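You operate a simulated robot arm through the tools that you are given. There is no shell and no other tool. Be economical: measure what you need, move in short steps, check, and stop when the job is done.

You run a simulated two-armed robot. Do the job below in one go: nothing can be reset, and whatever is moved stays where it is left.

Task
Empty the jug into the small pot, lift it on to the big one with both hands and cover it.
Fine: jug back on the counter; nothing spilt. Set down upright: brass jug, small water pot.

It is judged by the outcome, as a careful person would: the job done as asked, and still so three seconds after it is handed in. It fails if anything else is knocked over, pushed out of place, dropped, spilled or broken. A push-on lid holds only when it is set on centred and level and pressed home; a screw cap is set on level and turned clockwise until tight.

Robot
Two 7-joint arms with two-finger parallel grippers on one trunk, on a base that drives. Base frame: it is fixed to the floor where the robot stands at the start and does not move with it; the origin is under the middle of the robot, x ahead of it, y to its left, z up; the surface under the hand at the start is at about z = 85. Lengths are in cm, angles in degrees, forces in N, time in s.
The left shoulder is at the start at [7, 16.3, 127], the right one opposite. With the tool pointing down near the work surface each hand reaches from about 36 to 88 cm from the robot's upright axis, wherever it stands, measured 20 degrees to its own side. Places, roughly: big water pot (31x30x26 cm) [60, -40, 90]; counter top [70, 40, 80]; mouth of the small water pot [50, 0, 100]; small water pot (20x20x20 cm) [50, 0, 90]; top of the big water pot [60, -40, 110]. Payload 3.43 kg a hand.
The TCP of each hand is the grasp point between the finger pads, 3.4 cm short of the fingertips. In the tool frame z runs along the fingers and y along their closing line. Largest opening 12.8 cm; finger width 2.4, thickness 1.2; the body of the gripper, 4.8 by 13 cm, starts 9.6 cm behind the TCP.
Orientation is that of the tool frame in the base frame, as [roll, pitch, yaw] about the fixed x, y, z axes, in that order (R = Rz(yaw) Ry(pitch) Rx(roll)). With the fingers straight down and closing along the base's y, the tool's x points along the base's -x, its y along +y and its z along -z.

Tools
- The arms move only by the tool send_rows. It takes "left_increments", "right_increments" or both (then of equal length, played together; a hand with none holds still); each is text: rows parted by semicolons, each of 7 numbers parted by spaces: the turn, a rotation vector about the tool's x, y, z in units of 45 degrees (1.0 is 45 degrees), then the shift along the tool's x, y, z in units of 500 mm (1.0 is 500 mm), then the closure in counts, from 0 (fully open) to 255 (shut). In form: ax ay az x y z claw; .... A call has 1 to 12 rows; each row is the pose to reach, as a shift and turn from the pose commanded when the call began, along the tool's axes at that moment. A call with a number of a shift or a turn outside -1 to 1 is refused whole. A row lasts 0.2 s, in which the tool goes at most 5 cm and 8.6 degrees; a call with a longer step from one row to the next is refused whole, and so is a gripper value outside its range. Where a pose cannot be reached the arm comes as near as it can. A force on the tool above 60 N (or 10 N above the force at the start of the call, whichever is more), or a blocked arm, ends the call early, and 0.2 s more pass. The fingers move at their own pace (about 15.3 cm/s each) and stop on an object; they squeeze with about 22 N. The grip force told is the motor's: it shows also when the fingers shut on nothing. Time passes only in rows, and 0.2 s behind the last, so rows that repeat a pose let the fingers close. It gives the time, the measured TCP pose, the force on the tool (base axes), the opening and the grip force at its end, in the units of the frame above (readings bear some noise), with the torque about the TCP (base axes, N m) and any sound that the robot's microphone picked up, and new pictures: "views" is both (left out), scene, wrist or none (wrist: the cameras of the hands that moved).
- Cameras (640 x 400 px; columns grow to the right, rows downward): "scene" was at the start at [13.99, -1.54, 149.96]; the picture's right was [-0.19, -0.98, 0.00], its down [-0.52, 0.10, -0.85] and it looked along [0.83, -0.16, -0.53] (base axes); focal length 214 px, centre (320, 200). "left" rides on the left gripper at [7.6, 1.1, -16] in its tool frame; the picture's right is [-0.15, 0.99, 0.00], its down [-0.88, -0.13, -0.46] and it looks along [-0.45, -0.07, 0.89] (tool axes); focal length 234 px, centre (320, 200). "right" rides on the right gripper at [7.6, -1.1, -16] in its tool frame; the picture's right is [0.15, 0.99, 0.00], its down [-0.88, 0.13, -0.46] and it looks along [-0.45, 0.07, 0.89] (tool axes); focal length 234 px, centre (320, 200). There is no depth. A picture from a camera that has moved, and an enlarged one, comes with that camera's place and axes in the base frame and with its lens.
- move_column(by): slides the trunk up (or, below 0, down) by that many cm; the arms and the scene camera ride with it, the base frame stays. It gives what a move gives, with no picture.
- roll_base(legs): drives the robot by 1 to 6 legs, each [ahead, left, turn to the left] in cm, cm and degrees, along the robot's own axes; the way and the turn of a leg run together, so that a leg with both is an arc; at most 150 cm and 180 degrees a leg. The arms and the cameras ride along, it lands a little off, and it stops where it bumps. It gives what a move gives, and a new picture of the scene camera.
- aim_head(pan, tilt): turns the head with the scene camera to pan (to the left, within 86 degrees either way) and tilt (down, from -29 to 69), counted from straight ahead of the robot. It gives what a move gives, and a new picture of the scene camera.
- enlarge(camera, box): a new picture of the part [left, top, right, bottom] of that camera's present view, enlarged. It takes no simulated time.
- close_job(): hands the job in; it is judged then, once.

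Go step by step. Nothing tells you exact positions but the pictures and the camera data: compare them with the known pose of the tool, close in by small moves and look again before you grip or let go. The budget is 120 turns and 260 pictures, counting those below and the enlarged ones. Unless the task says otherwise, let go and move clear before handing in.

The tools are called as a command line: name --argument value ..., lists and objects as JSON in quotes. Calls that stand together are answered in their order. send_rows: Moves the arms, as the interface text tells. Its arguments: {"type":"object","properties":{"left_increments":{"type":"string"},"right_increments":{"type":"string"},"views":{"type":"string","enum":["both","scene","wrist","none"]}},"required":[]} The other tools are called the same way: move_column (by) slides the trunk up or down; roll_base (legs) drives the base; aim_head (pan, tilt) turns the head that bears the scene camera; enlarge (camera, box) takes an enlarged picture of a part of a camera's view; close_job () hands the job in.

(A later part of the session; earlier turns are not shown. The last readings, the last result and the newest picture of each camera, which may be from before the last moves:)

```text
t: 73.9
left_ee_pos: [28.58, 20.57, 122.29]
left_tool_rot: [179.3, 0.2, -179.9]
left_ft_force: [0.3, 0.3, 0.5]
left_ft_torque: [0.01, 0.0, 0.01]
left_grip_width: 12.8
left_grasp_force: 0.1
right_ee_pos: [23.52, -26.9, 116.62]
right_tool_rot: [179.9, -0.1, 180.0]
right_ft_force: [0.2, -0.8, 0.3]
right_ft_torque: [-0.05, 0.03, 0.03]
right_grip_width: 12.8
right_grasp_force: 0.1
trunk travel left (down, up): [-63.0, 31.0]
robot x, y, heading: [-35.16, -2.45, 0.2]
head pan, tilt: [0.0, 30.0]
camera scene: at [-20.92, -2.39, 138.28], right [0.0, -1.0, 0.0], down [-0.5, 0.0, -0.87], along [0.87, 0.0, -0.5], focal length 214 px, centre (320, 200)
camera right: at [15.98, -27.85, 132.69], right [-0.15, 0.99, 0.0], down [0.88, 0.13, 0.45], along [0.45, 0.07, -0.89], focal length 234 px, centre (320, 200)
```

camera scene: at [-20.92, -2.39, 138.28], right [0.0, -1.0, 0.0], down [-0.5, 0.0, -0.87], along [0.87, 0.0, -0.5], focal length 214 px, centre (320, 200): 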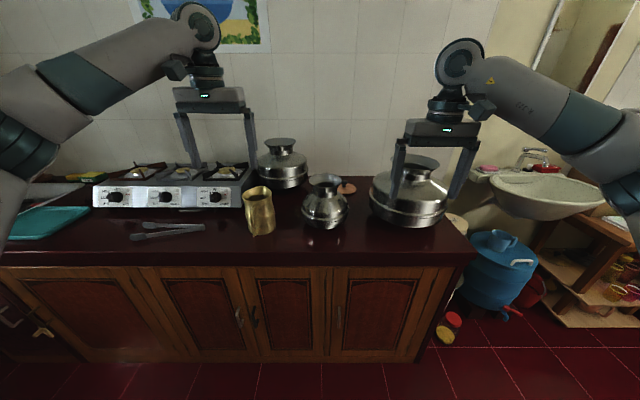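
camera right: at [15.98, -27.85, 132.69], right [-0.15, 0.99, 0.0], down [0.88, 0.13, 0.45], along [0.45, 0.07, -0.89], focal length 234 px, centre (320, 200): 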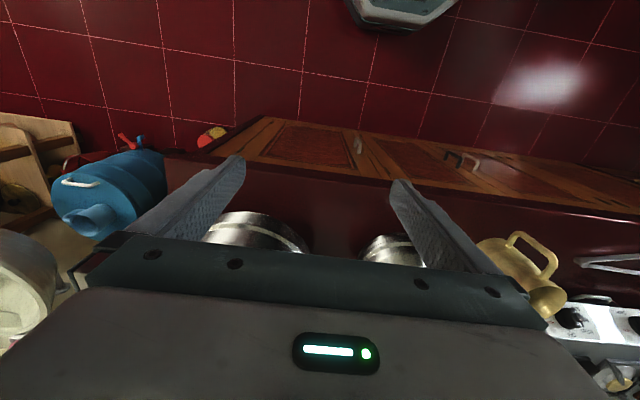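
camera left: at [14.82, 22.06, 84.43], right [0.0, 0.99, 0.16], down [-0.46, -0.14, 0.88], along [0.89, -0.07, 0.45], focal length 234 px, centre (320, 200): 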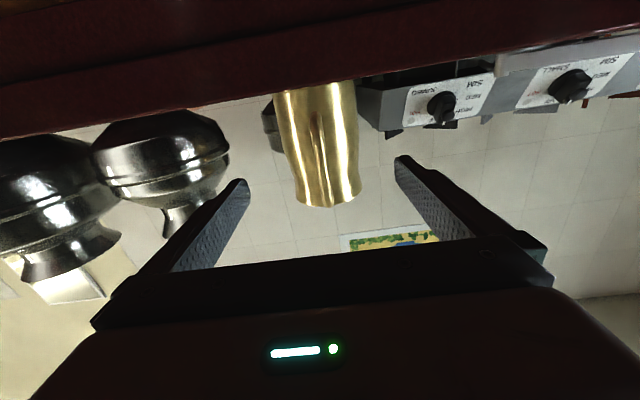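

Both arms are now in their natural pose. I drive forward to centre the small pot between them.

roll_base --legs '[[25, -1.8, 0]]'

aim_head --pan 0 --tilt 40

enlarge --camera "left" --box '[0, 0, 640, 400]'

enlarge --camera "right" --box '[0, 0, 640, 400]'

```text
t: 75.7
left_ee_pos: [53.39, 18.58, 122.28]
left_tool_rot: [179.3, 0.3, 180.0]
left_ft_force: [0.3, 0.0, -0.2]
left_ft_torque: [0.0, 0.02, 0.0]
left_grip_width: 12.82
left_grasp_force: 0.1
right_ee_pos: [48.2, -28.73, 116.82]
right_tool_rot: [179.9, 0.0, 180.0]
right_ft_force: [-0.6, 0.6, 0.4]
right_ft_torque: [-0.01, 0.0, -0.04]
right_grip_width: 12.8
right_grasp_force: 0.0
trunk travel left (down, up): [-63.0, 31.0]
robot x, y, heading: [-10.55, -4.89, 0.0]
head pan, tilt: [0.0, 30.0]
camera scene: at [3.83, -4.21, 138.29], right [0.0, -1.0, 0.0], down [-0.5, 0.0, -0.87], along [0.87, 0.0, -0.5], focal length 214 px, centre (320, 200)
```

scene: 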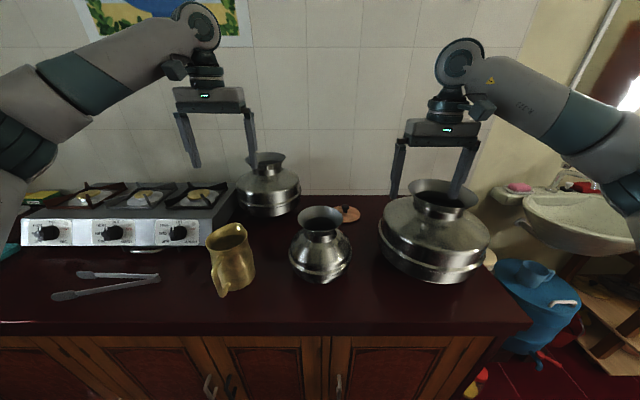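

```text
t: 76.4
left_ee_pos: [53.51, 18.59, 122.2]
left_tool_rot: [179.4, 0.3, 179.9]
left_ft_force: [0.7, -0.4, 0.3]
left_ft_torque: [-0.03, -0.01, -0.01]
left_grip_width: 12.83
left_grasp_force: 0.2
right_ee_pos: [48.2, -28.72, 116.68]
right_tool_rot: [179.9, -0.1, 179.9]
right_ft_force: [0.3, 0.7, -0.2]
right_ft_torque: [0.0, 0.02, 0.01]
right_grip_width: 12.83
right_grasp_force: 0.0
trunk travel left (down, up): [-63.0, 31.0]
robot x, y, heading: [-10.08, -4.88, -0.1]
head pan, tilt: [0.0, 40.0]
camera scene: at [3.38, -4.21, 136.74], right [0.0, -1.0, 0.0], down [-0.64, 0.0, -0.77], along [0.77, 0.0, -0.64], focal length 214 px, centre (320, 200)
```

scene: 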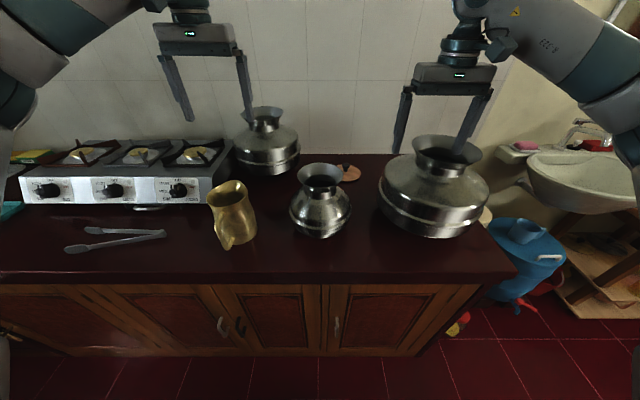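

```text
1.00 times, centred on (320, 200) of left (not enlarged: the box is as wide or as high as the picture)
camera zoom: at [45.77, 19.48, 138.05], right [0.15, 0.99, 0.01], down [0.88, -0.14, 0.46], along [0.46, -0.06, -0.89], focal length 234 px, centre (320, 200)
```

zoom: 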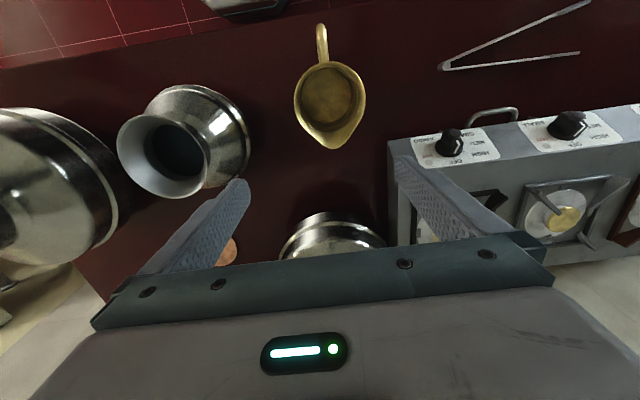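

```text
1.00 times, centred on (320, 200) of right (not enlarged: the box is as wide or as high as the picture)
camera zoom: at [40.78, -29.73, 132.68], right [-0.15, 0.99, 0.0], down [0.88, 0.13, 0.45], along [0.45, 0.07, -0.89], focal length 234 px, centre (320, 200)
```

zoom: 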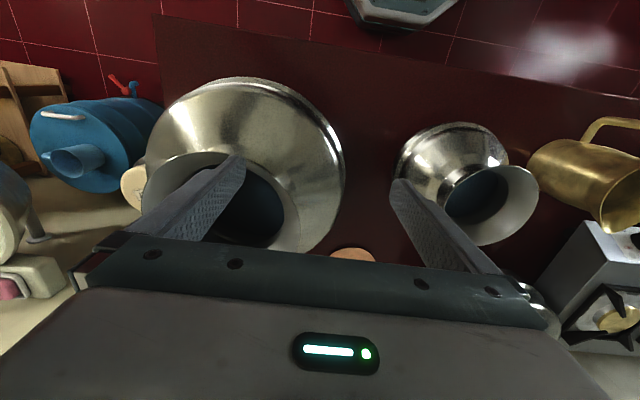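

The jug is visibly empty and the counter dry; pot mouth is at [52.4,-4.45,104.4]. I bring both hands, partly closed and tilted 25° inwards, to pre-grasp poses either side of the rim.

send_rows --left_increments "0.1 0 0 0.004 -0.05 0 165; 0.2 0 0 0.008 -0.1 0.01 165; 0.3 0 0 0.012 -0.15 0.04 165; 0.4 0 0 0.016 -0.2 0.08 165; 0.5 0 0 0.022 -0.24 0.13 165; 0.556 0 0 0.022 -0.27 0.18 165; 0.556 0 0 0.022 -0.281 0.22 165; 0.556 0 0 0.022 -0.281 0.234 165; 0.556 0 0 0.022 -0.281 0.234 165" --right_increments "-0.1 0 0 -0.014 0.06 -0.02 165; -0.2 0 0 -0.028 0.12 -0.02 165; -0.3 0 0 -0.042 0.18 -0.02 165; -0.4 0 0 -0.056 0.24 0 165; -0.5 0 0 -0.07 0.29 0.03 165; -0.556 0 0 -0.084 0.305 0.07 165; -0.556 0 0 -0.084 0.305 0.11 165; -0.556 0 0 -0.084 0.305 0.124 165; -0.556 0 0 -0.084 0.305 0.124 165" --views "both"

```text
t: 78.4
left_ee_pos: [52.38, 4.68, 110.36]
left_tool_rot: [-155.7, 0.4, 180.0]
left_ft_force: [0.6, 0.9, -0.6]
left_ft_torque: [0.02, 0.0, -0.02]
left_grip_width: 4.52
left_grasp_force: 0.0
right_ee_pos: [52.32, -13.44, 110.5]
right_tool_rot: [154.9, 0.0, 180.0]
right_ft_force: [-0.1, -0.4, 0.4]
right_ft_torque: [0.01, -0.03, -0.01]
right_grip_width: 4.54
right_grasp_force: 0.1
trunk travel left (down, up): [-63.0, 31.0]
robot x, y, heading: [-10.37, -4.48, -0.1]
head pan, tilt: [0.0, 40.0]
camera scene: at [3.33, -4.22, 136.74], right [0.0, -1.0, 0.0], down [-0.64, 0.0, -0.77], along [0.77, 0.0, -0.64], focal length 214 px, centre (320, 200)
camera right: at [44.9, -21.13, 124.54], right [-0.15, 0.9, 0.42], down [0.88, -0.08, 0.47], along [0.45, 0.44, -0.78], focal length 234 px, centre (320, 200)
camera left: at [44.72, 12.23, 124.31], right [0.15, 0.9, -0.41], down [0.88, 0.07, 0.47], along [0.46, -0.43, -0.78], focal length 234 px, centre (320, 200)
```

scene: 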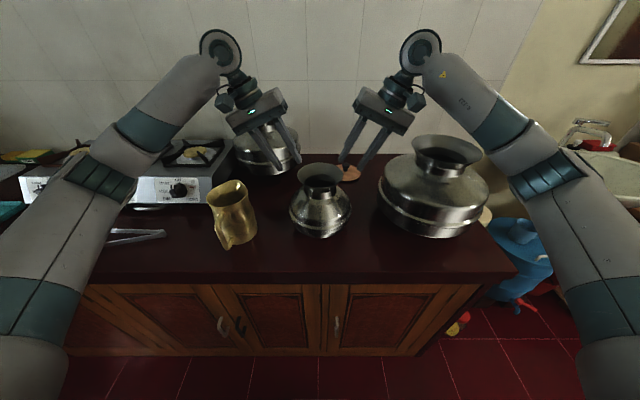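
right: 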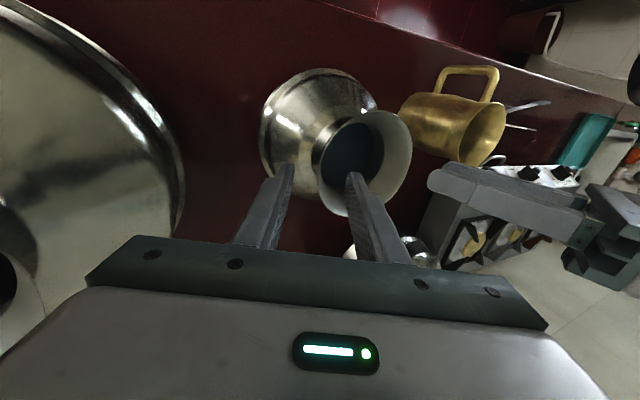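
left: 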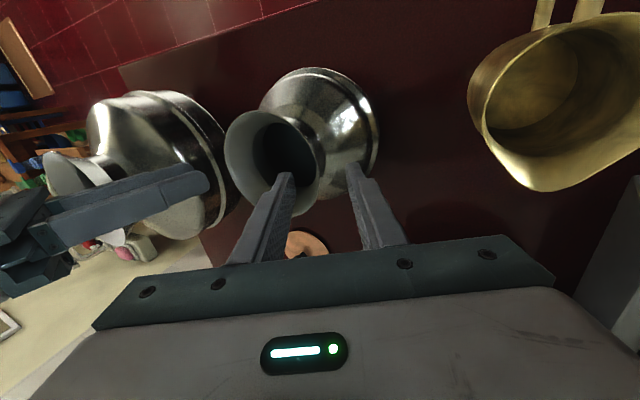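

Both hands straddle the rim walls. I zoom in to measure accurately before inserting.

enlarge --camera "right" --box '[240, 60, 440, 220]'

enlarge --camera "left" --box '[210, 60, 410, 220]'

enlarge --camera "scene" --box '[230, 90, 410, 250]'

```text
2.50 times, centred on (340, 140) of right
camera zoom: at [44.9, -21.13, 124.54], right [-0.15, 0.9, 0.42], down [0.88, -0.08, 0.47], along [0.45, 0.44, -0.78], focal length 585 px, centre (270, 350)
```

zoom: 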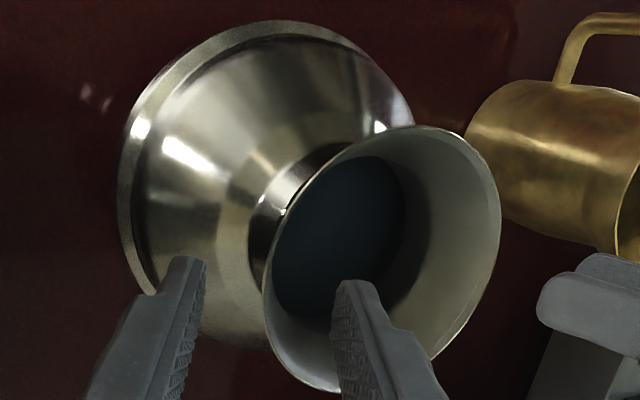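

```text
2.50 times, centred on (310, 140) of left
camera zoom: at [44.72, 12.23, 124.31], right [0.15, 0.9, -0.41], down [0.88, 0.07, 0.47], along [0.46, -0.43, -0.78], focal length 585 px, centre (345, 350)
```

zoom: 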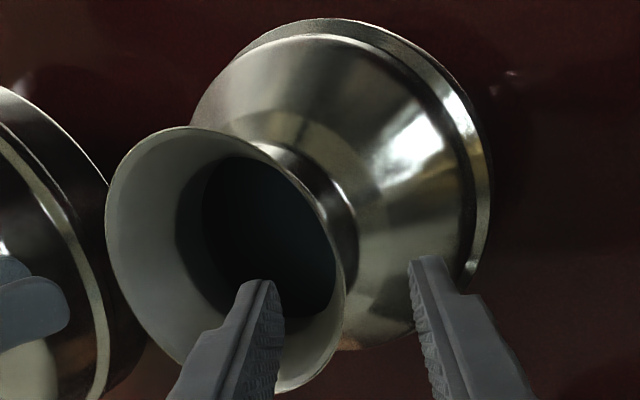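

```text
2.50 times, centred on (320, 170) of scene
camera zoom: at [3.33, -4.22, 136.74], right [0.0, -1.0, 0.0], down [-0.64, 0.0, -0.77], along [0.77, 0.0, -0.64], focal length 536 px, centre (320, 275)
```

zoom: 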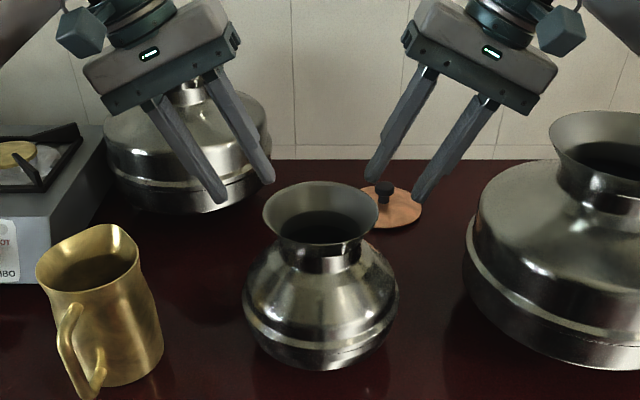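

The geometry matches (rim radius 6.4 cm, centre y≈-4.3). I slide both hands in 7.5 cm along their fingers.

send_rows --left_increments "0 0 0 0 0 0.04 165; 0 0 0 0 0 0.08 165; 0 0 0 0 0 0.12 165; 0 0 0 0 0 0.15 165; 0 0 0 0 0 0.15 165" --right_increments "0 0 0 0 0 0.04 165; 0 0 0 0 0 0.08 165; 0 0 0 0 0 0.12 165; 0 0 0 0 0 0.15 165; 0 0 0 0 0 0.15 165" --views "wrist"

enlarge --camera "scene" --box '[230, 90, 410, 250]'

```text
t: 79.6
left_ee_pos: [52.49, 1.7, 103.55]
left_tool_rot: [-155.8, 0.3, 180.0]
left_ft_force: [-0.2, -0.4, -0.1]
left_ft_torque: [0.0, -0.07, -0.01]
left_grip_width: 4.51
left_grasp_force: 0.0
right_ee_pos: [52.21, -10.28, 103.72]
right_tool_rot: [154.9, 0.0, -180.0]
right_ft_force: [0.5, 0.5, 0.9]
right_ft_torque: [0.01, 0.02, 0.01]
right_grip_width: 4.53
right_grasp_force: 0.1
trunk travel left (down, up): [-63.0, 31.0]
robot x, y, heading: [-10.33, -4.17, -0.3]
head pan, tilt: [0.0, 40.0]
camera right: at [44.89, -17.93, 117.78], right [-0.15, 0.9, 0.42], down [0.88, -0.08, 0.47], along [0.45, 0.44, -0.78], focal length 234 px, centre (320, 200)
camera left: at [44.71, 9.23, 117.47], right [0.15, 0.9, -0.41], down [0.88, 0.07, 0.47], along [0.46, -0.43, -0.78], focal length 234 px, centre (320, 200)
```

right: 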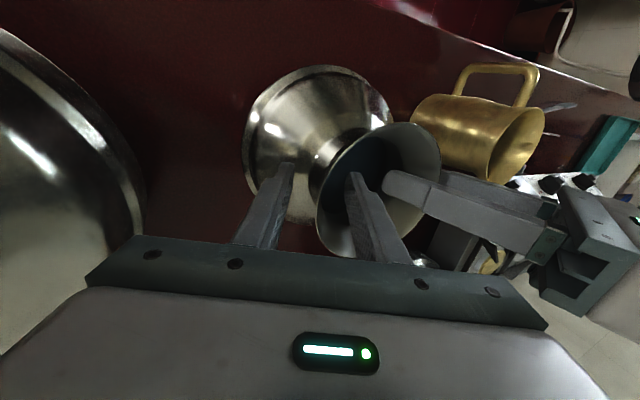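
left: 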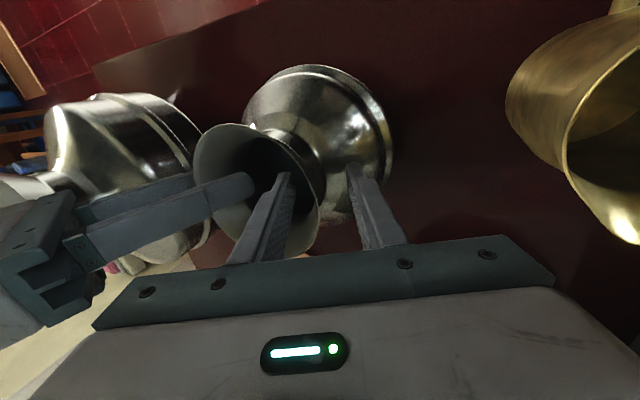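

```text
2.50 times, centred on (320, 170) of scene
camera zoom: at [3.28, -4.21, 136.75], right [0.0, -1.0, 0.0], down [-0.64, 0.0, -0.77], along [0.77, 0.0, -0.64], focal length 536 px, centre (320, 275)
```

zoom: 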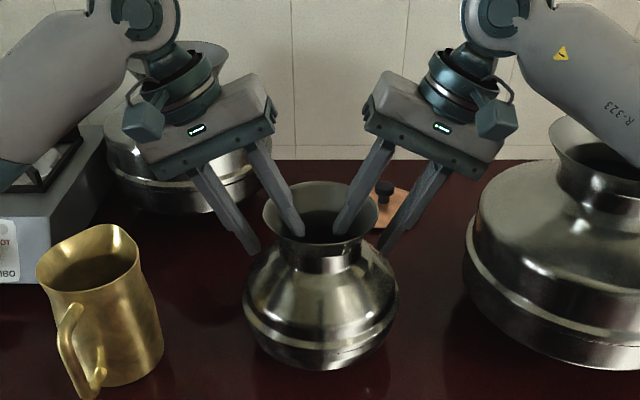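

Both pairs of fingers straddle the rim. Closing both hands together.

send_rows --left_increments "0 0 0 0 0 0 195; 0 0 0 0 0 0 215; 0 0 0 0 0 0 230; 0 0 0 0 0 0 255; 0 0 0 0 0 0 255; 0 0 0 0 0 0 255" --right_increments "0 0 0 0 0 0 195; 0 0 0 0 0 0 215; 0 0 0 0 0 0 230; 0 0 0 0 0 0 255; 0 0 0 0 0 0 255; 0 0 0 0 0 0 255" --views "none"

enlarge --camera "scene" --box '[230, 90, 410, 250]'

enlarge --camera "left" --box '[150, 50, 430, 290]'

```text
t: 81.0
left_ee_pos: [52.38, 1.36, 103.77]
left_tool_rot: [-155.2, 0.5, 179.9]
left_ft_force: [2.9, -42.7, 10.8]
left_ft_torque: [-1.17, 0.12, 0.53]
left_grip_width: 1.36
left_grasp_force: 21.6
right_ee_pos: [52.32, -10.11, 103.96]
right_tool_rot: [154.5, 0.1, 179.9]
right_ft_force: [4.8, 35.6, 10.6]
right_ft_torque: [0.94, -0.07, -0.61]
right_grip_width: 1.28
right_grasp_force: 21.6
trunk travel left (down, up): [-63.0, 31.0]
robot x, y, heading: [-10.25, -4.6, -0.3]
head pan, tilt: [0.0, 40.0]
```

```text
2.50 times, centred on (320, 170) of scene
camera zoom: at [3.22, -4.33, 136.77], right [0.0, -1.0, 0.0], down [-0.64, 0.0, -0.77], along [0.77, 0.0, -0.64], focal length 536 px, centre (320, 275)
```

zoom: 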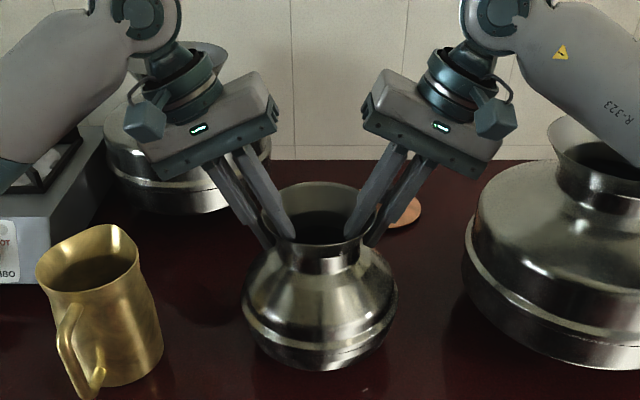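

```text
1.67 times, centred on (290, 170) of left
camera zoom: at [44.63, 8.96, 117.61], right [0.15, 0.9, -0.41], down [0.88, 0.07, 0.48], along [0.46, -0.43, -0.78], focal length 390 px, centre (370, 250)
```

zoom: 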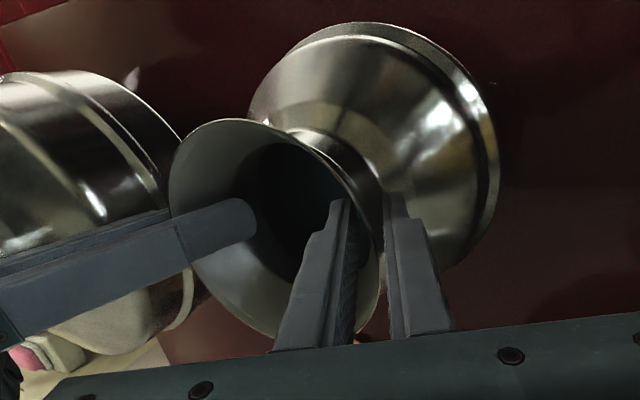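

Gripped. The hands pull against each other by ~40 N, so I ease both inward a few millimetres to relax that.

send_rows --left_increments "0 0 0 0 -0.004 0 255; 0 0 0 0 -0.008 -0.001 255; 0 0 0 0 -0.008 -0.001 255" --right_increments "0 0 0 0 0.003 -0.001 255; 0 0 0 0 0.006 -0.002 255; 0 0 0 0 0.006 -0.002 255" --views "none"

```text
t: 81.8
left_ee_pos: [52.38, 1.23, 103.78]
left_tool_rot: [-155.6, 0.3, -179.9]
left_ft_force: [2.6, -21.6, 6.2]
left_ft_torque: [-0.56, 0.2, 0.46]
left_grip_width: 1.31
left_grasp_force: 21.8
right_ee_pos: [52.36, -10.06, 104.04]
right_tool_rot: [154.9, 0.0, 179.9]
right_ft_force: [2.5, 17.1, 9.0]
right_ft_torque: [0.52, 0.28, -0.42]
right_grip_width: 1.27
right_grasp_force: 22.8
trunk travel left (down, up): [-63.0, 31.0]
robot x, y, heading: [-10.55, -4.35, 0.0]
head pan, tilt: [0.0, 40.0]
```

Force halved; once more, then lift 2 cm with the trunk to test.

send_rows --left_increments "0 0 0 0 -0.004 0 255; 0 0 0 0 -0.007 -0.001 255; 0 0 0 0 -0.007 -0.001 255" --right_increments "0 0 0 0 0.003 -0.001 255; 0 0 0 0 0.005 -0.002 255; 0 0 0 0 0.005 -0.002 255" --views "none"

move_column --by 2

enlarge --camera "scene" --box '[230, 90, 410, 250]'

```text
t: 82.6
left_ee_pos: [52.4, 1.22, 103.84]
left_tool_rot: [-156.0, 0.2, -179.8]
left_ft_force: [-1.4, 15.0, -0.2]
left_ft_torque: [0.56, 0.6, 0.31]
left_grip_width: 1.3
left_grasp_force: 22.3
right_ee_pos: [52.47, -10.15, 103.97]
right_tool_rot: [155.3, -0.2, 179.9]
right_ft_force: [-0.1, -18.6, 0.0]
right_ft_torque: [-0.59, 0.59, -0.23]
right_grip_width: 1.26
right_grasp_force: 22.0
trunk travel left (down, up): [-63.0, 31.0]
robot x, y, heading: [-10.45, -4.29, 0.2]
head pan, tilt: [0.0, 40.0]
```

```text
t: 83.3
left_ee_pos: [52.49, 1.3, 105.72]
left_tool_rot: [-156.1, 0.0, -179.7]
left_ft_force: [0.3, 34.8, -12.8]
left_ft_torque: [0.83, 0.23, 0.32]
left_grip_width: 1.27
left_grasp_force: 22.2
right_ee_pos: [52.64, -10.11, 105.92]
right_tool_rot: [155.1, -0.3, 179.8]
right_ft_force: [0.0, -35.4, -11.7]
right_ft_torque: [-0.91, -0.11, -0.31]
right_grip_width: 1.21
right_grasp_force: 21.8
trunk travel left (down, up): [-65.0, 29.0]
robot x, y, heading: [-10.35, -4.15, 0.2]
head pan, tilt: [0.0, 40.0]
```

```text
2.50 times, centred on (320, 170) of scene
camera zoom: at [3.57, -4.22, 138.7], right [0.0, -1.0, 0.0], down [-0.64, 0.0, -0.76], along [0.76, 0.0, -0.64], focal length 536 px, centre (320, 275)
```

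zoom: 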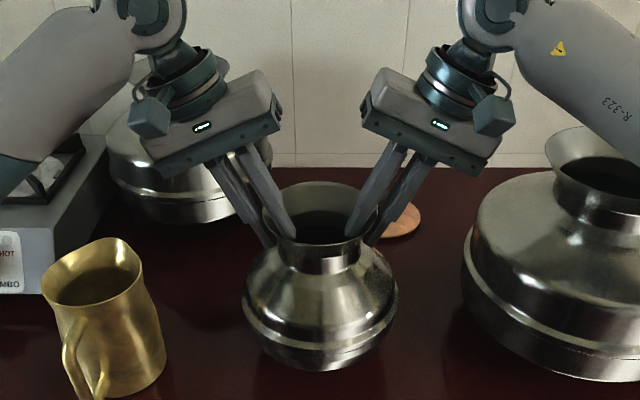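

The pot is up (≈2.5 kg, shared evenly) and steady. I raise it with the trunk above the big pot.

move_column --by 12

move_column --by 14

enlarge --camera "scene" --box '[200, 90, 480, 330]'

```text
t: 84.8
left_ee_pos: [52.7, 1.19, 117.63]
left_tool_rot: [-156.1, 0.0, -180.0]
left_ft_force: [0.5, 38.8, -13.2]
left_ft_torque: [0.85, -0.14, 0.27]
left_grip_width: 1.36
left_grasp_force: 21.5
right_ee_pos: [52.73, -10.16, 118.01]
right_tool_rot: [155.3, -0.4, 180.0]
right_ft_force: [-1.1, -37.8, -11.3]
right_ft_torque: [-0.9, 0.24, -0.14]
right_grip_width: 1.25
right_grasp_force: 21.7
trunk travel left (down, up): [-77.0, 17.0]
robot x, y, heading: [-10.63, -4.71, -0.0]
head pan, tilt: [0.0, 40.0]
```

```text
t: 86.4
left_ee_pos: [52.65, 1.21, 131.67]
left_tool_rot: [-156.1, 0.0, -180.0]
left_ft_force: [1.3, 38.2, -12.9]
left_ft_torque: [0.8, -0.08, 0.28]
left_grip_width: 1.31
left_grasp_force: 22.0
right_ee_pos: [52.59, -10.11, 131.91]
right_tool_rot: [155.3, -0.3, 179.9]
right_ft_force: [-0.3, -37.8, -11.9]
right_ft_torque: [-0.87, 0.16, -0.18]
right_grip_width: 1.23
right_grasp_force: 21.8
trunk travel left (down, up): [-91.0, 3.0]
robot x, y, heading: [-10.56, -4.15, 0.0]
head pan, tilt: [0.0, 40.0]
```

```text
1.67 times, centred on (340, 210) of scene
camera zoom: at [3.7, -4.21, 164.7], right [0.0, -1.0, 0.0], down [-0.64, 0.0, -0.76], along [0.76, 0.0, -0.64], focal length 358 px, centre (287, 183)
```

zoom: 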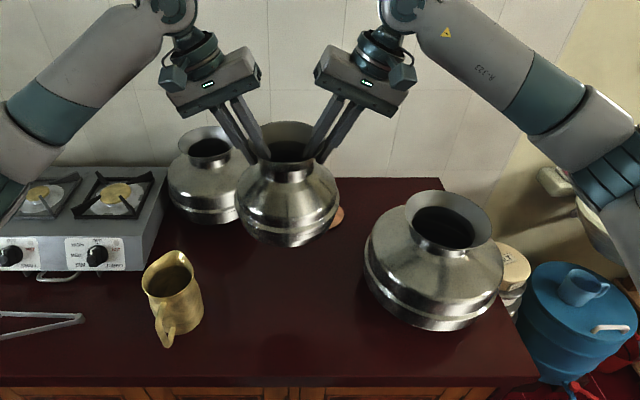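

The pot hangs level, bottom ≈113, above the big pot's rim (109.4). Now I drive sideways to bring it over the big pot's mouth.

roll_base --legs '[[0, -17, 0], [4, -17, 0]]'

enlarge --camera "scene" --box '[220, 80, 420, 260]'

enlarge --camera "right" --box '[0, 0, 640, 400]'

enlarge --camera "left" --box '[0, 0, 640, 400]'

```text
t: 89.0
left_ee_pos: [56.53, -32.29, 131.74]
left_tool_rot: [-155.8, 0.1, -179.9]
left_ft_force: [-0.8, 38.8, -12.7]
left_ft_torque: [0.77, -0.14, 0.19]
left_grip_width: 1.32
left_grasp_force: 21.9
right_ee_pos: [56.58, -43.71, 132.04]
right_tool_rot: [155.4, -0.3, 179.9]
right_ft_force: [-0.6, -38.5, -12.0]
right_ft_torque: [-0.8, 0.27, -0.24]
right_grip_width: 1.23
right_grasp_force: 22.3
trunk travel left (down, up): [-91.0, 3.0]
robot x, y, heading: [-6.64, -38.51, 0.3]
head pan, tilt: [0.0, 40.0]
camera scene: at [7.57, -37.65, 164.72], right [0.0, -1.0, 0.0], down [-0.64, 0.0, -0.76], along [0.76, 0.0, -0.64], focal length 214 px, centre (320, 200)
```

scene: 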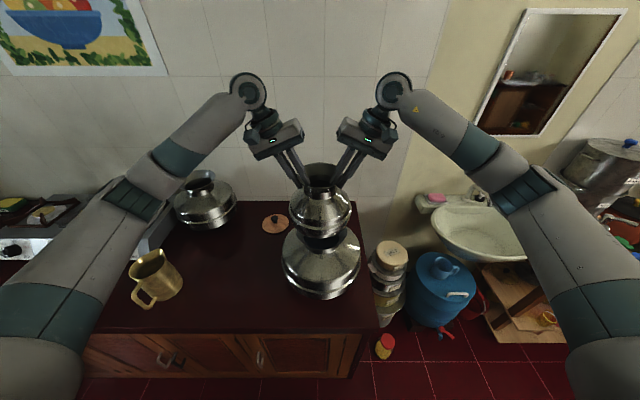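

```text
2.22 times, centred on (320, 170) of scene
camera zoom: at [7.57, -37.65, 164.72], right [0.0, -1.0, 0.0], down [-0.64, 0.0, -0.76], along [0.76, 0.0, -0.64], focal length 477 px, centre (320, 267)
```

zoom: 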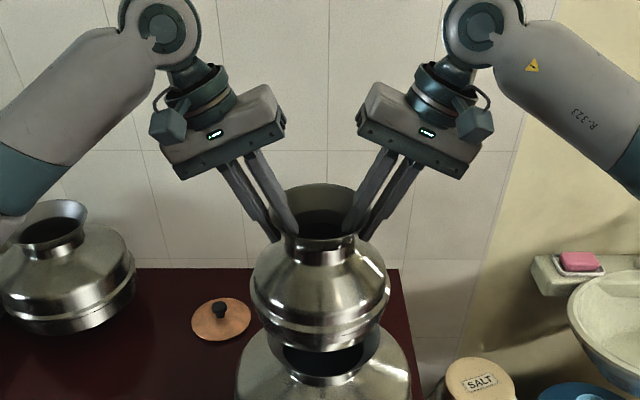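

```text
1.00 times, centred on (320, 200) of right (not enlarged: the box is as wide or as high as the picture)
camera zoom: at [49.13, -51.13, 146.1], right [-0.14, 0.9, 0.41], down [0.88, -0.07, 0.46], along [0.45, 0.43, -0.78], focal length 234 px, centre (320, 200)
```

zoom: 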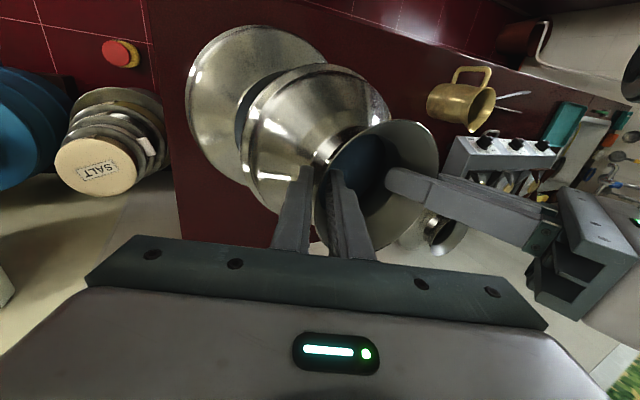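

```text
1.00 times, centred on (320, 200) of left (not enlarged: the box is as wide or as high as the picture)
camera zoom: at [48.93, -24.77, 145.73], right [0.15, 0.9, -0.4], down [0.88, 0.07, 0.47], along [0.45, -0.42, -0.79], focal length 234 px, centre (320, 200)
```

zoom: 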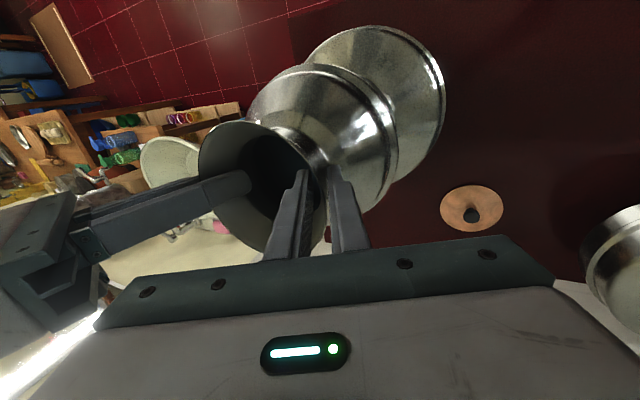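

The pot is over the mouth, about 0.6 cm too far left. A small base nudge, then start lowering with the trunk.

roll_base --legs '[[0.3, -0.6, 0]]'

move_column --by -2.5

enlarge --camera "scene" --box '[240, 150, 400, 310]'

enlarge --camera "left" --box '[180, 0, 460, 220]'

enlarge --camera "right" --box '[160, 0, 440, 220]'

```text
t: 89.7
left_ee_pos: [56.98, -32.88, 131.72]
left_tool_rot: [-156.0, 0.0, -180.0]
left_ft_force: [-0.2, 1.4, -11.6]
left_ft_torque: [-0.52, 0.06, 0.39]
left_grip_width: 1.29
left_grasp_force: 22.0
right_ee_pos: [56.88, -44.25, 131.94]
right_tool_rot: [155.5, -0.3, 180.0]
right_ft_force: [-0.8, -1.1, -11.9]
right_ft_torque: [0.52, 0.02, -0.45]
right_grip_width: 1.21
right_grasp_force: 22.2
trunk travel left (down, up): [-91.0, 3.0]
robot x, y, heading: [-6.04, -38.95, 0.0]
head pan, tilt: [0.0, 40.0]
camera scene: at [7.85, -38.36, 164.72], right [0.0, -1.0, 0.0], down [-0.64, 0.0, -0.76], along [0.76, 0.0, -0.64], focal length 214 px, centre (320, 200)
```

scene: 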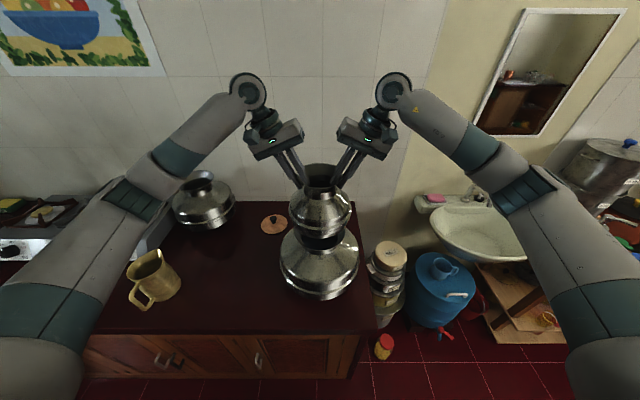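

```text
t: 90.4
left_ee_pos: [56.89, -32.88, 129.15]
left_tool_rot: [-156.1, 0.0, -180.0]
left_ft_force: [-0.5, -1.6, -11.8]
left_ft_torque: [-0.68, 0.02, 0.41]
left_grip_width: 1.27
left_grasp_force: 21.5
right_ee_pos: [56.92, -44.38, 129.43]
right_tool_rot: [155.3, -0.3, 179.9]
right_ft_force: [-0.1, 1.9, -11.4]
right_ft_torque: [0.73, 0.1, -0.4]
right_grip_width: 1.2
right_grasp_force: 21.8
trunk travel left (down, up): [-88.5, 5.5]
robot x, y, heading: [-6.23, -38.77, 0.1]
head pan, tilt: [0.0, 40.0]
```

```text
2.50 times, centred on (320, 230) of scene
camera zoom: at [7.96, -38.55, 162.21], right [0.0, -1.0, 0.0], down [-0.64, 0.0, -0.76], along [0.76, 0.0, -0.64], focal length 536 px, centre (320, 125)
```

zoom: 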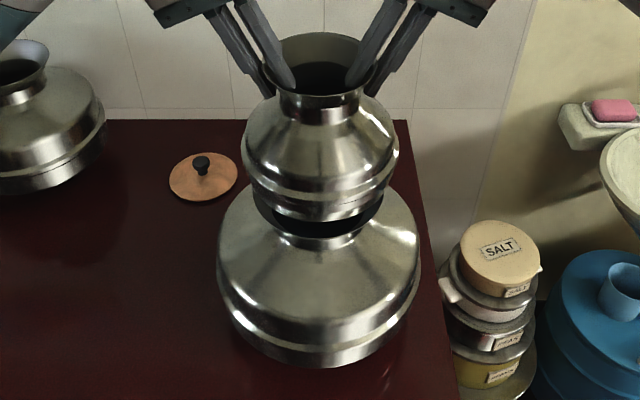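

```text
1.82 times, centred on (320, 110) of left
camera zoom: at [49.31, -25.58, 143.18], right [0.14, 0.9, -0.4], down [0.88, 0.07, 0.47], along [0.45, -0.42, -0.79], focal length 426 px, centre (320, 364)
```

zoom: 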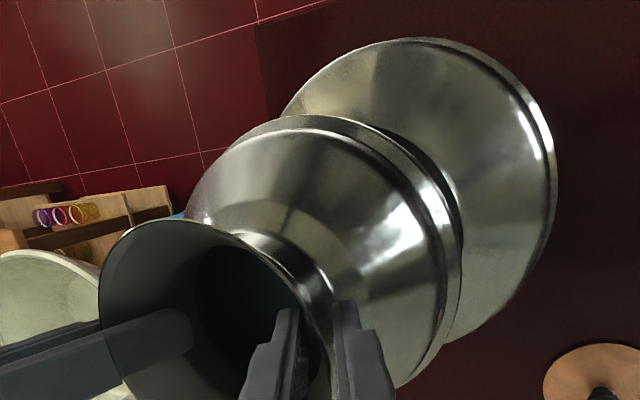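

```text
1.82 times, centred on (300, 110) of right
camera zoom: at [49.53, -51.97, 143.5], right [-0.14, 0.9, 0.41], down [0.88, -0.07, 0.46], along [0.45, 0.43, -0.78], focal length 426 px, centre (356, 364)
```

zoom: 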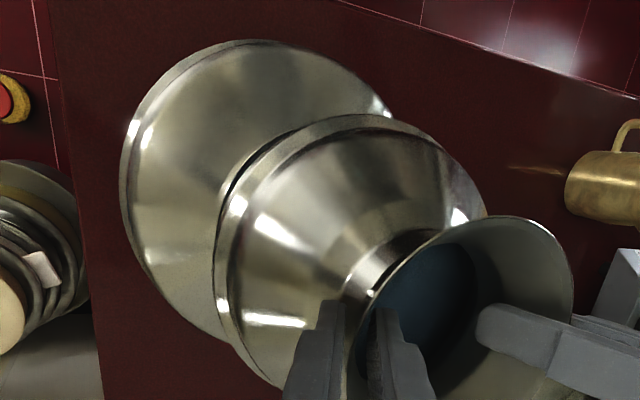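

Aligned in y, and x agrees within a few mm. I lower in small steps, watching the load.

move_column --by -1.5

move_column --by -1

enlarge --camera "scene" --box '[240, 150, 400, 310]'

```text
t: 91.0
left_ee_pos: [56.91, -33.06, 127.57]
left_tool_rot: [-156.2, -0.1, -180.0]
left_ft_force: [0.2, -0.7, -12.4]
left_ft_torque: [-0.73, 0.05, 0.41]
left_grip_width: 1.28
left_grasp_force: 22.1
right_ee_pos: [56.92, -44.49, 127.86]
right_tool_rot: [155.3, -0.4, 179.9]
right_ft_force: [0.2, 1.1, -12.8]
right_ft_torque: [0.8, 0.05, -0.39]
right_grip_width: 1.19
right_grasp_force: 22.1
trunk travel left (down, up): [-87.0, 7.0]
robot x, y, heading: [-6.3, -38.64, -0.2]
head pan, tilt: [0.0, 40.0]
```

```text
t: 91.6
left_ee_pos: [56.58, -32.85, 127.07]
left_tool_rot: [-156.0, 0.2, -179.8]
left_ft_force: [-1.9, 8.3, 2.2]
left_ft_torque: [-0.69, -0.2, 0.51]
left_grip_width: 1.25
left_grasp_force: 21.7
right_ee_pos: [56.64, -44.15, 127.18]
right_tool_rot: [155.2, 0.0, 179.9]
right_ft_force: [-2.7, 1.1, 5.3]
right_ft_torque: [0.49, -0.09, -0.39]
right_grip_width: 1.18
right_grasp_force: 21.6
trunk travel left (down, up): [-86.0, 8.0]
robot x, y, heading: [-6.21, -38.82, 0.0]
head pan, tilt: [0.0, 40.0]
```

```text
2.50 times, centred on (320, 230) of scene
camera zoom: at [7.44, -38.43, 159.8], right [0.0, -1.0, 0.0], down [-0.64, 0.0, -0.77], along [0.77, 0.0, -0.64], focal length 536 px, centre (320, 125)
```

zoom: 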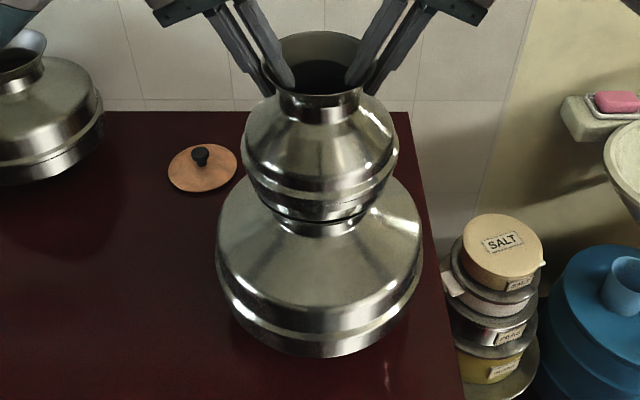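

The big pot now carries the weight, with the small pot nested in its mouth. I open both hands to the insertion width and look.

send_rows --left_increments "0 0 0 0 0 0 225; 0 0 0 0 0 0 195; 0 0 0 0 0 0 165; 0 0 0 0 0 0 165" --right_increments "0 0 0 0 0 0 225; 0 0 0 0 0 0 195; 0 0 0 0 0 0 165; 0 0 0 0 0 0 165" --views "none"

enlarge --camera "scene" --box '[240, 150, 400, 310]'

enlarge --camera "left" --box '[180, 0, 460, 220]'

```text
t: 92.6
left_ee_pos: [56.68, -33.1, 126.86]
left_tool_rot: [-156.2, 0.2, -179.9]
left_ft_force: [-0.5, 0.8, -0.3]
left_ft_torque: [0.0, 0.02, -0.05]
left_grip_width: 4.51
left_grasp_force: 0.0
right_ee_pos: [56.72, -44.4, 127.02]
right_tool_rot: [155.4, -0.1, 179.9]
right_ft_force: [0.8, 1.1, 0.3]
right_ft_torque: [0.01, -0.01, 0.0]
right_grip_width: 4.52
right_grasp_force: 0.0
trunk travel left (down, up): [-86.0, 8.0]
robot x, y, heading: [-5.89, -38.95, -0.2]
head pan, tilt: [0.0, 40.0]
```

```text
2.50 times, centred on (320, 230) of scene
camera zoom: at [7.66, -38.62, 159.74], right [0.0, -1.0, 0.0], down [-0.64, 0.0, -0.77], along [0.77, 0.0, -0.64], focal length 536 px, centre (320, 125)
```

zoom: 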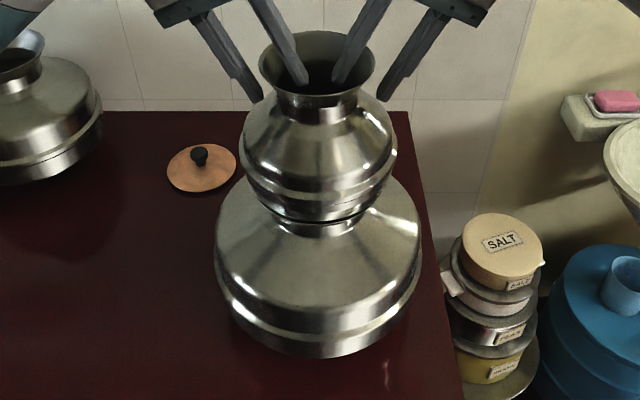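

```text
1.82 times, centred on (320, 110) of left
camera zoom: at [49.04, -25.66, 140.81], right [0.14, 0.9, -0.4], down [0.88, 0.07, 0.47], along [0.45, -0.42, -0.79], focal length 426 px, centre (320, 364)
```

zoom: 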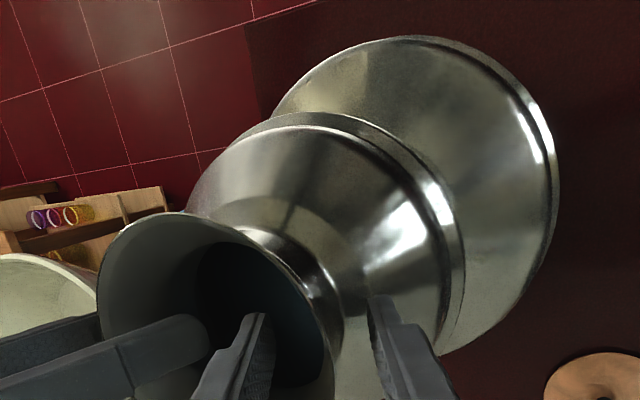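

It stands stable and upright. I withdraw both hands back along their fingers.

send_rows --left_increments "0 0 0 0 0 -0.03 165; 0 0 0 0 0 -0.08 165; 0 0 0 0 0 -0.14 165; 0 0 0 0 0 -0.2 165; 0 0 0 0 0 -0.26 165; 0 0 0 0 0 -0.26 165" --right_increments "0 0 0 0 0 -0.03 165; 0 0 0 0 0 -0.08 165; 0 0 0 0 0 -0.14 165; 0 0 0 0 0 -0.2 165; 0 0 0 0 0 -0.26 165; 0 0 0 0 0 -0.26 165" --views "both"

enlarge --camera "scene" --box '[240, 130, 400, 310]'

```text
t: 94.0
left_ee_pos: [56.6, -27.83, 138.8]
left_tool_rot: [-156.1, 0.2, -179.9]
left_ft_force: [-0.8, 0.3, -0.3]
left_ft_torque: [0.0, 0.02, -0.02]
left_grip_width: 4.52
left_grasp_force: 0.0
right_ee_pos: [56.77, -49.85, 138.91]
right_tool_rot: [155.3, -0.2, 179.9]
right_ft_force: [0.5, 0.1, -0.1]
right_ft_torque: [-0.02, -0.01, 0.0]
right_grip_width: 4.5
right_grasp_force: 0.1
trunk travel left (down, up): [-86.0, 8.0]
robot x, y, heading: [-5.95, -39.11, -0.1]
head pan, tilt: [0.0, 40.0]
camera scene: at [7.67, -38.62, 159.74], right [0.0, -1.0, 0.0], down [-0.64, 0.0, -0.77], along [0.77, 0.0, -0.64], focal length 214 px, centre (320, 200)
camera right: at [49.3, -57.48, 152.92], right [-0.14, 0.9, 0.41], down [0.88, -0.07, 0.46], along [0.45, 0.43, -0.78], focal length 234 px, centre (320, 200)
camera left: at [49.09, -20.37, 152.69], right [0.14, 0.9, -0.4], down [0.88, 0.07, 0.47], along [0.45, -0.42, -0.79], focal length 234 px, centre (320, 200)
```

scene: 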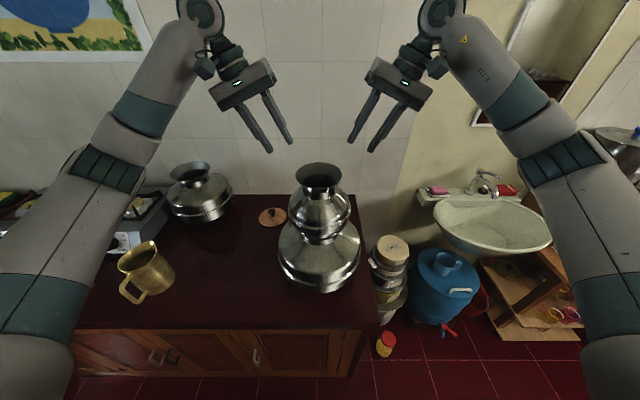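
right: 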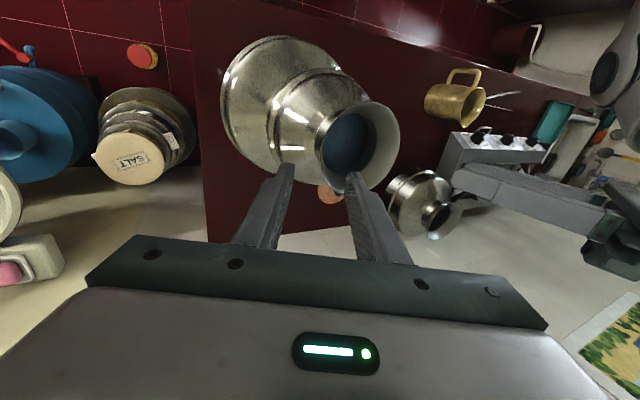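
left: 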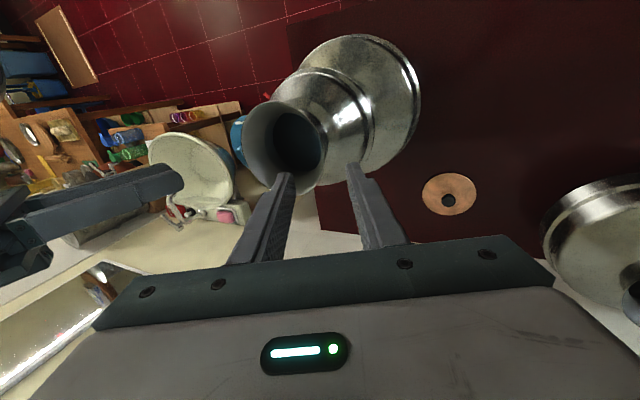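

```text
2.22 times, centred on (320, 220) of scene
camera zoom: at [7.67, -38.62, 159.74], right [0.0, -1.0, 0.0], down [-0.64, 0.0, -0.77], along [0.77, 0.0, -0.64], focal length 477 px, centre (320, 156)
```

zoom: 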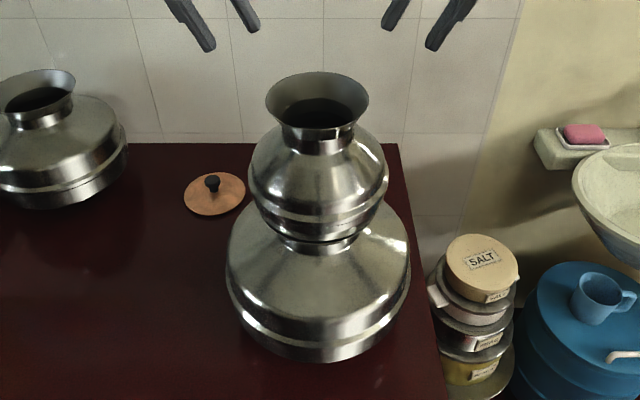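

The stack stands steady. The lid is at about [83.5,-15.3,85] with its knob on top. I swing the right arm aside, straighten the left hand, and drive to bring the lid in reach of the left hand.

send_rows --left_increments "-0.1 0 0 0 0.04 -0.02 128; -0.2 0 0 0 0.09 -0.04 128; -0.3 0 0 0 0.14 -0.06 128; -0.4 0 0 0 0.19 -0.085 128; -0.53 0 0 0 0.228 -0.101 128; -0.53 0 0 0 0.228 -0.101 128; -0.53 0 0 0 0.228 -0.101 128" --right_increments "0.1 0 0 0.03 -0.06 0 165; 0.2 0 0 0.08 -0.12 0 165; 0.3 0 0 0.13 -0.18 0 165; 0.4 0 0 0.18 -0.24 0 165; 0.5 0 0 0.24 -0.31 0 165; 0.548 0 0 0.3 -0.38 0 165; 0.548 0 0 0.3 -0.4 0 165" --views "none"

roll_base --legs '[[6, 7, 0]]'

enlarge --camera "left" --box '[0, 0, 640, 400]'

```text
t: 95.6
left_ee_pos: [56.77, -15.33, 138.71]
left_tool_rot: [-180.0, 0.0, -179.9]
left_ft_force: [0.2, 0.7, -0.4]
left_ft_torque: [0.02, 0.02, 0.02]
left_grip_width: 6.4
left_grasp_force: 0.2
right_ee_pos: [41.85, -68.1, 130.53]
right_tool_rot: [-180.0, -0.3, 179.8]
right_ft_force: [0.3, 0.3, -0.3]
right_ft_torque: [-0.02, 0.03, 0.02]
right_grip_width: 4.55
right_grasp_force: 0.0
trunk travel left (down, up): [-86.0, 8.0]
robot x, y, heading: [-6.25, -38.74, 0.2]
head pan, tilt: [0.0, 40.0]
```

```text
t: 96.8
left_ee_pos: [62.39, -8.82, 138.91]
left_tool_rot: [179.9, 0.3, -179.9]
left_ft_force: [-0.1, 0.4, 0.0]
left_ft_torque: [0.05, -0.06, -0.03]
left_grip_width: 6.36
left_grasp_force: 0.1
right_ee_pos: [47.41, -61.53, 130.62]
right_tool_rot: [179.7, -0.1, 179.8]
right_ft_force: [0.3, -0.5, -0.8]
right_ft_torque: [0.03, -0.03, 0.0]
right_grip_width: 4.55
right_grasp_force: 0.1
trunk travel left (down, up): [-86.0, 8.0]
robot x, y, heading: [-0.32, -31.65, 0.2]
head pan, tilt: [0.0, 40.0]
camera scene: at [13.23, -32.05, 159.78], right [0.0, -1.0, 0.0], down [-0.64, 0.0, -0.77], along [0.77, 0.0, -0.64], focal length 214 px, centre (320, 200)
```

scene: 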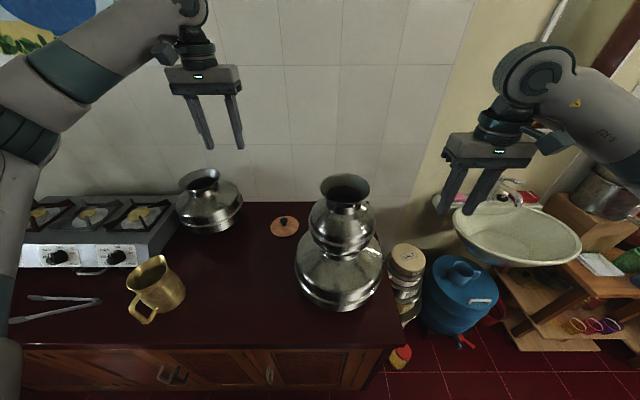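

```text
1.00 times, centred on (320, 200) of left (not enlarged: the box is as wide or as high as the picture)
camera zoom: at [54.68, -7.86, 154.77], right [0.15, 0.99, 0.0], down [0.88, -0.13, 0.46], along [0.45, -0.06, -0.89], focal length 234 px, centre (320, 200)
```

zoom: 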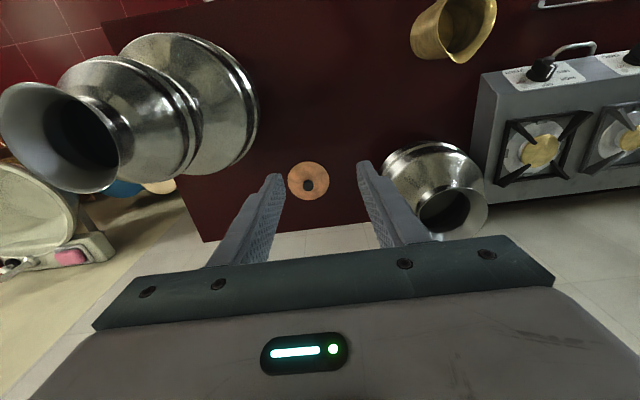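

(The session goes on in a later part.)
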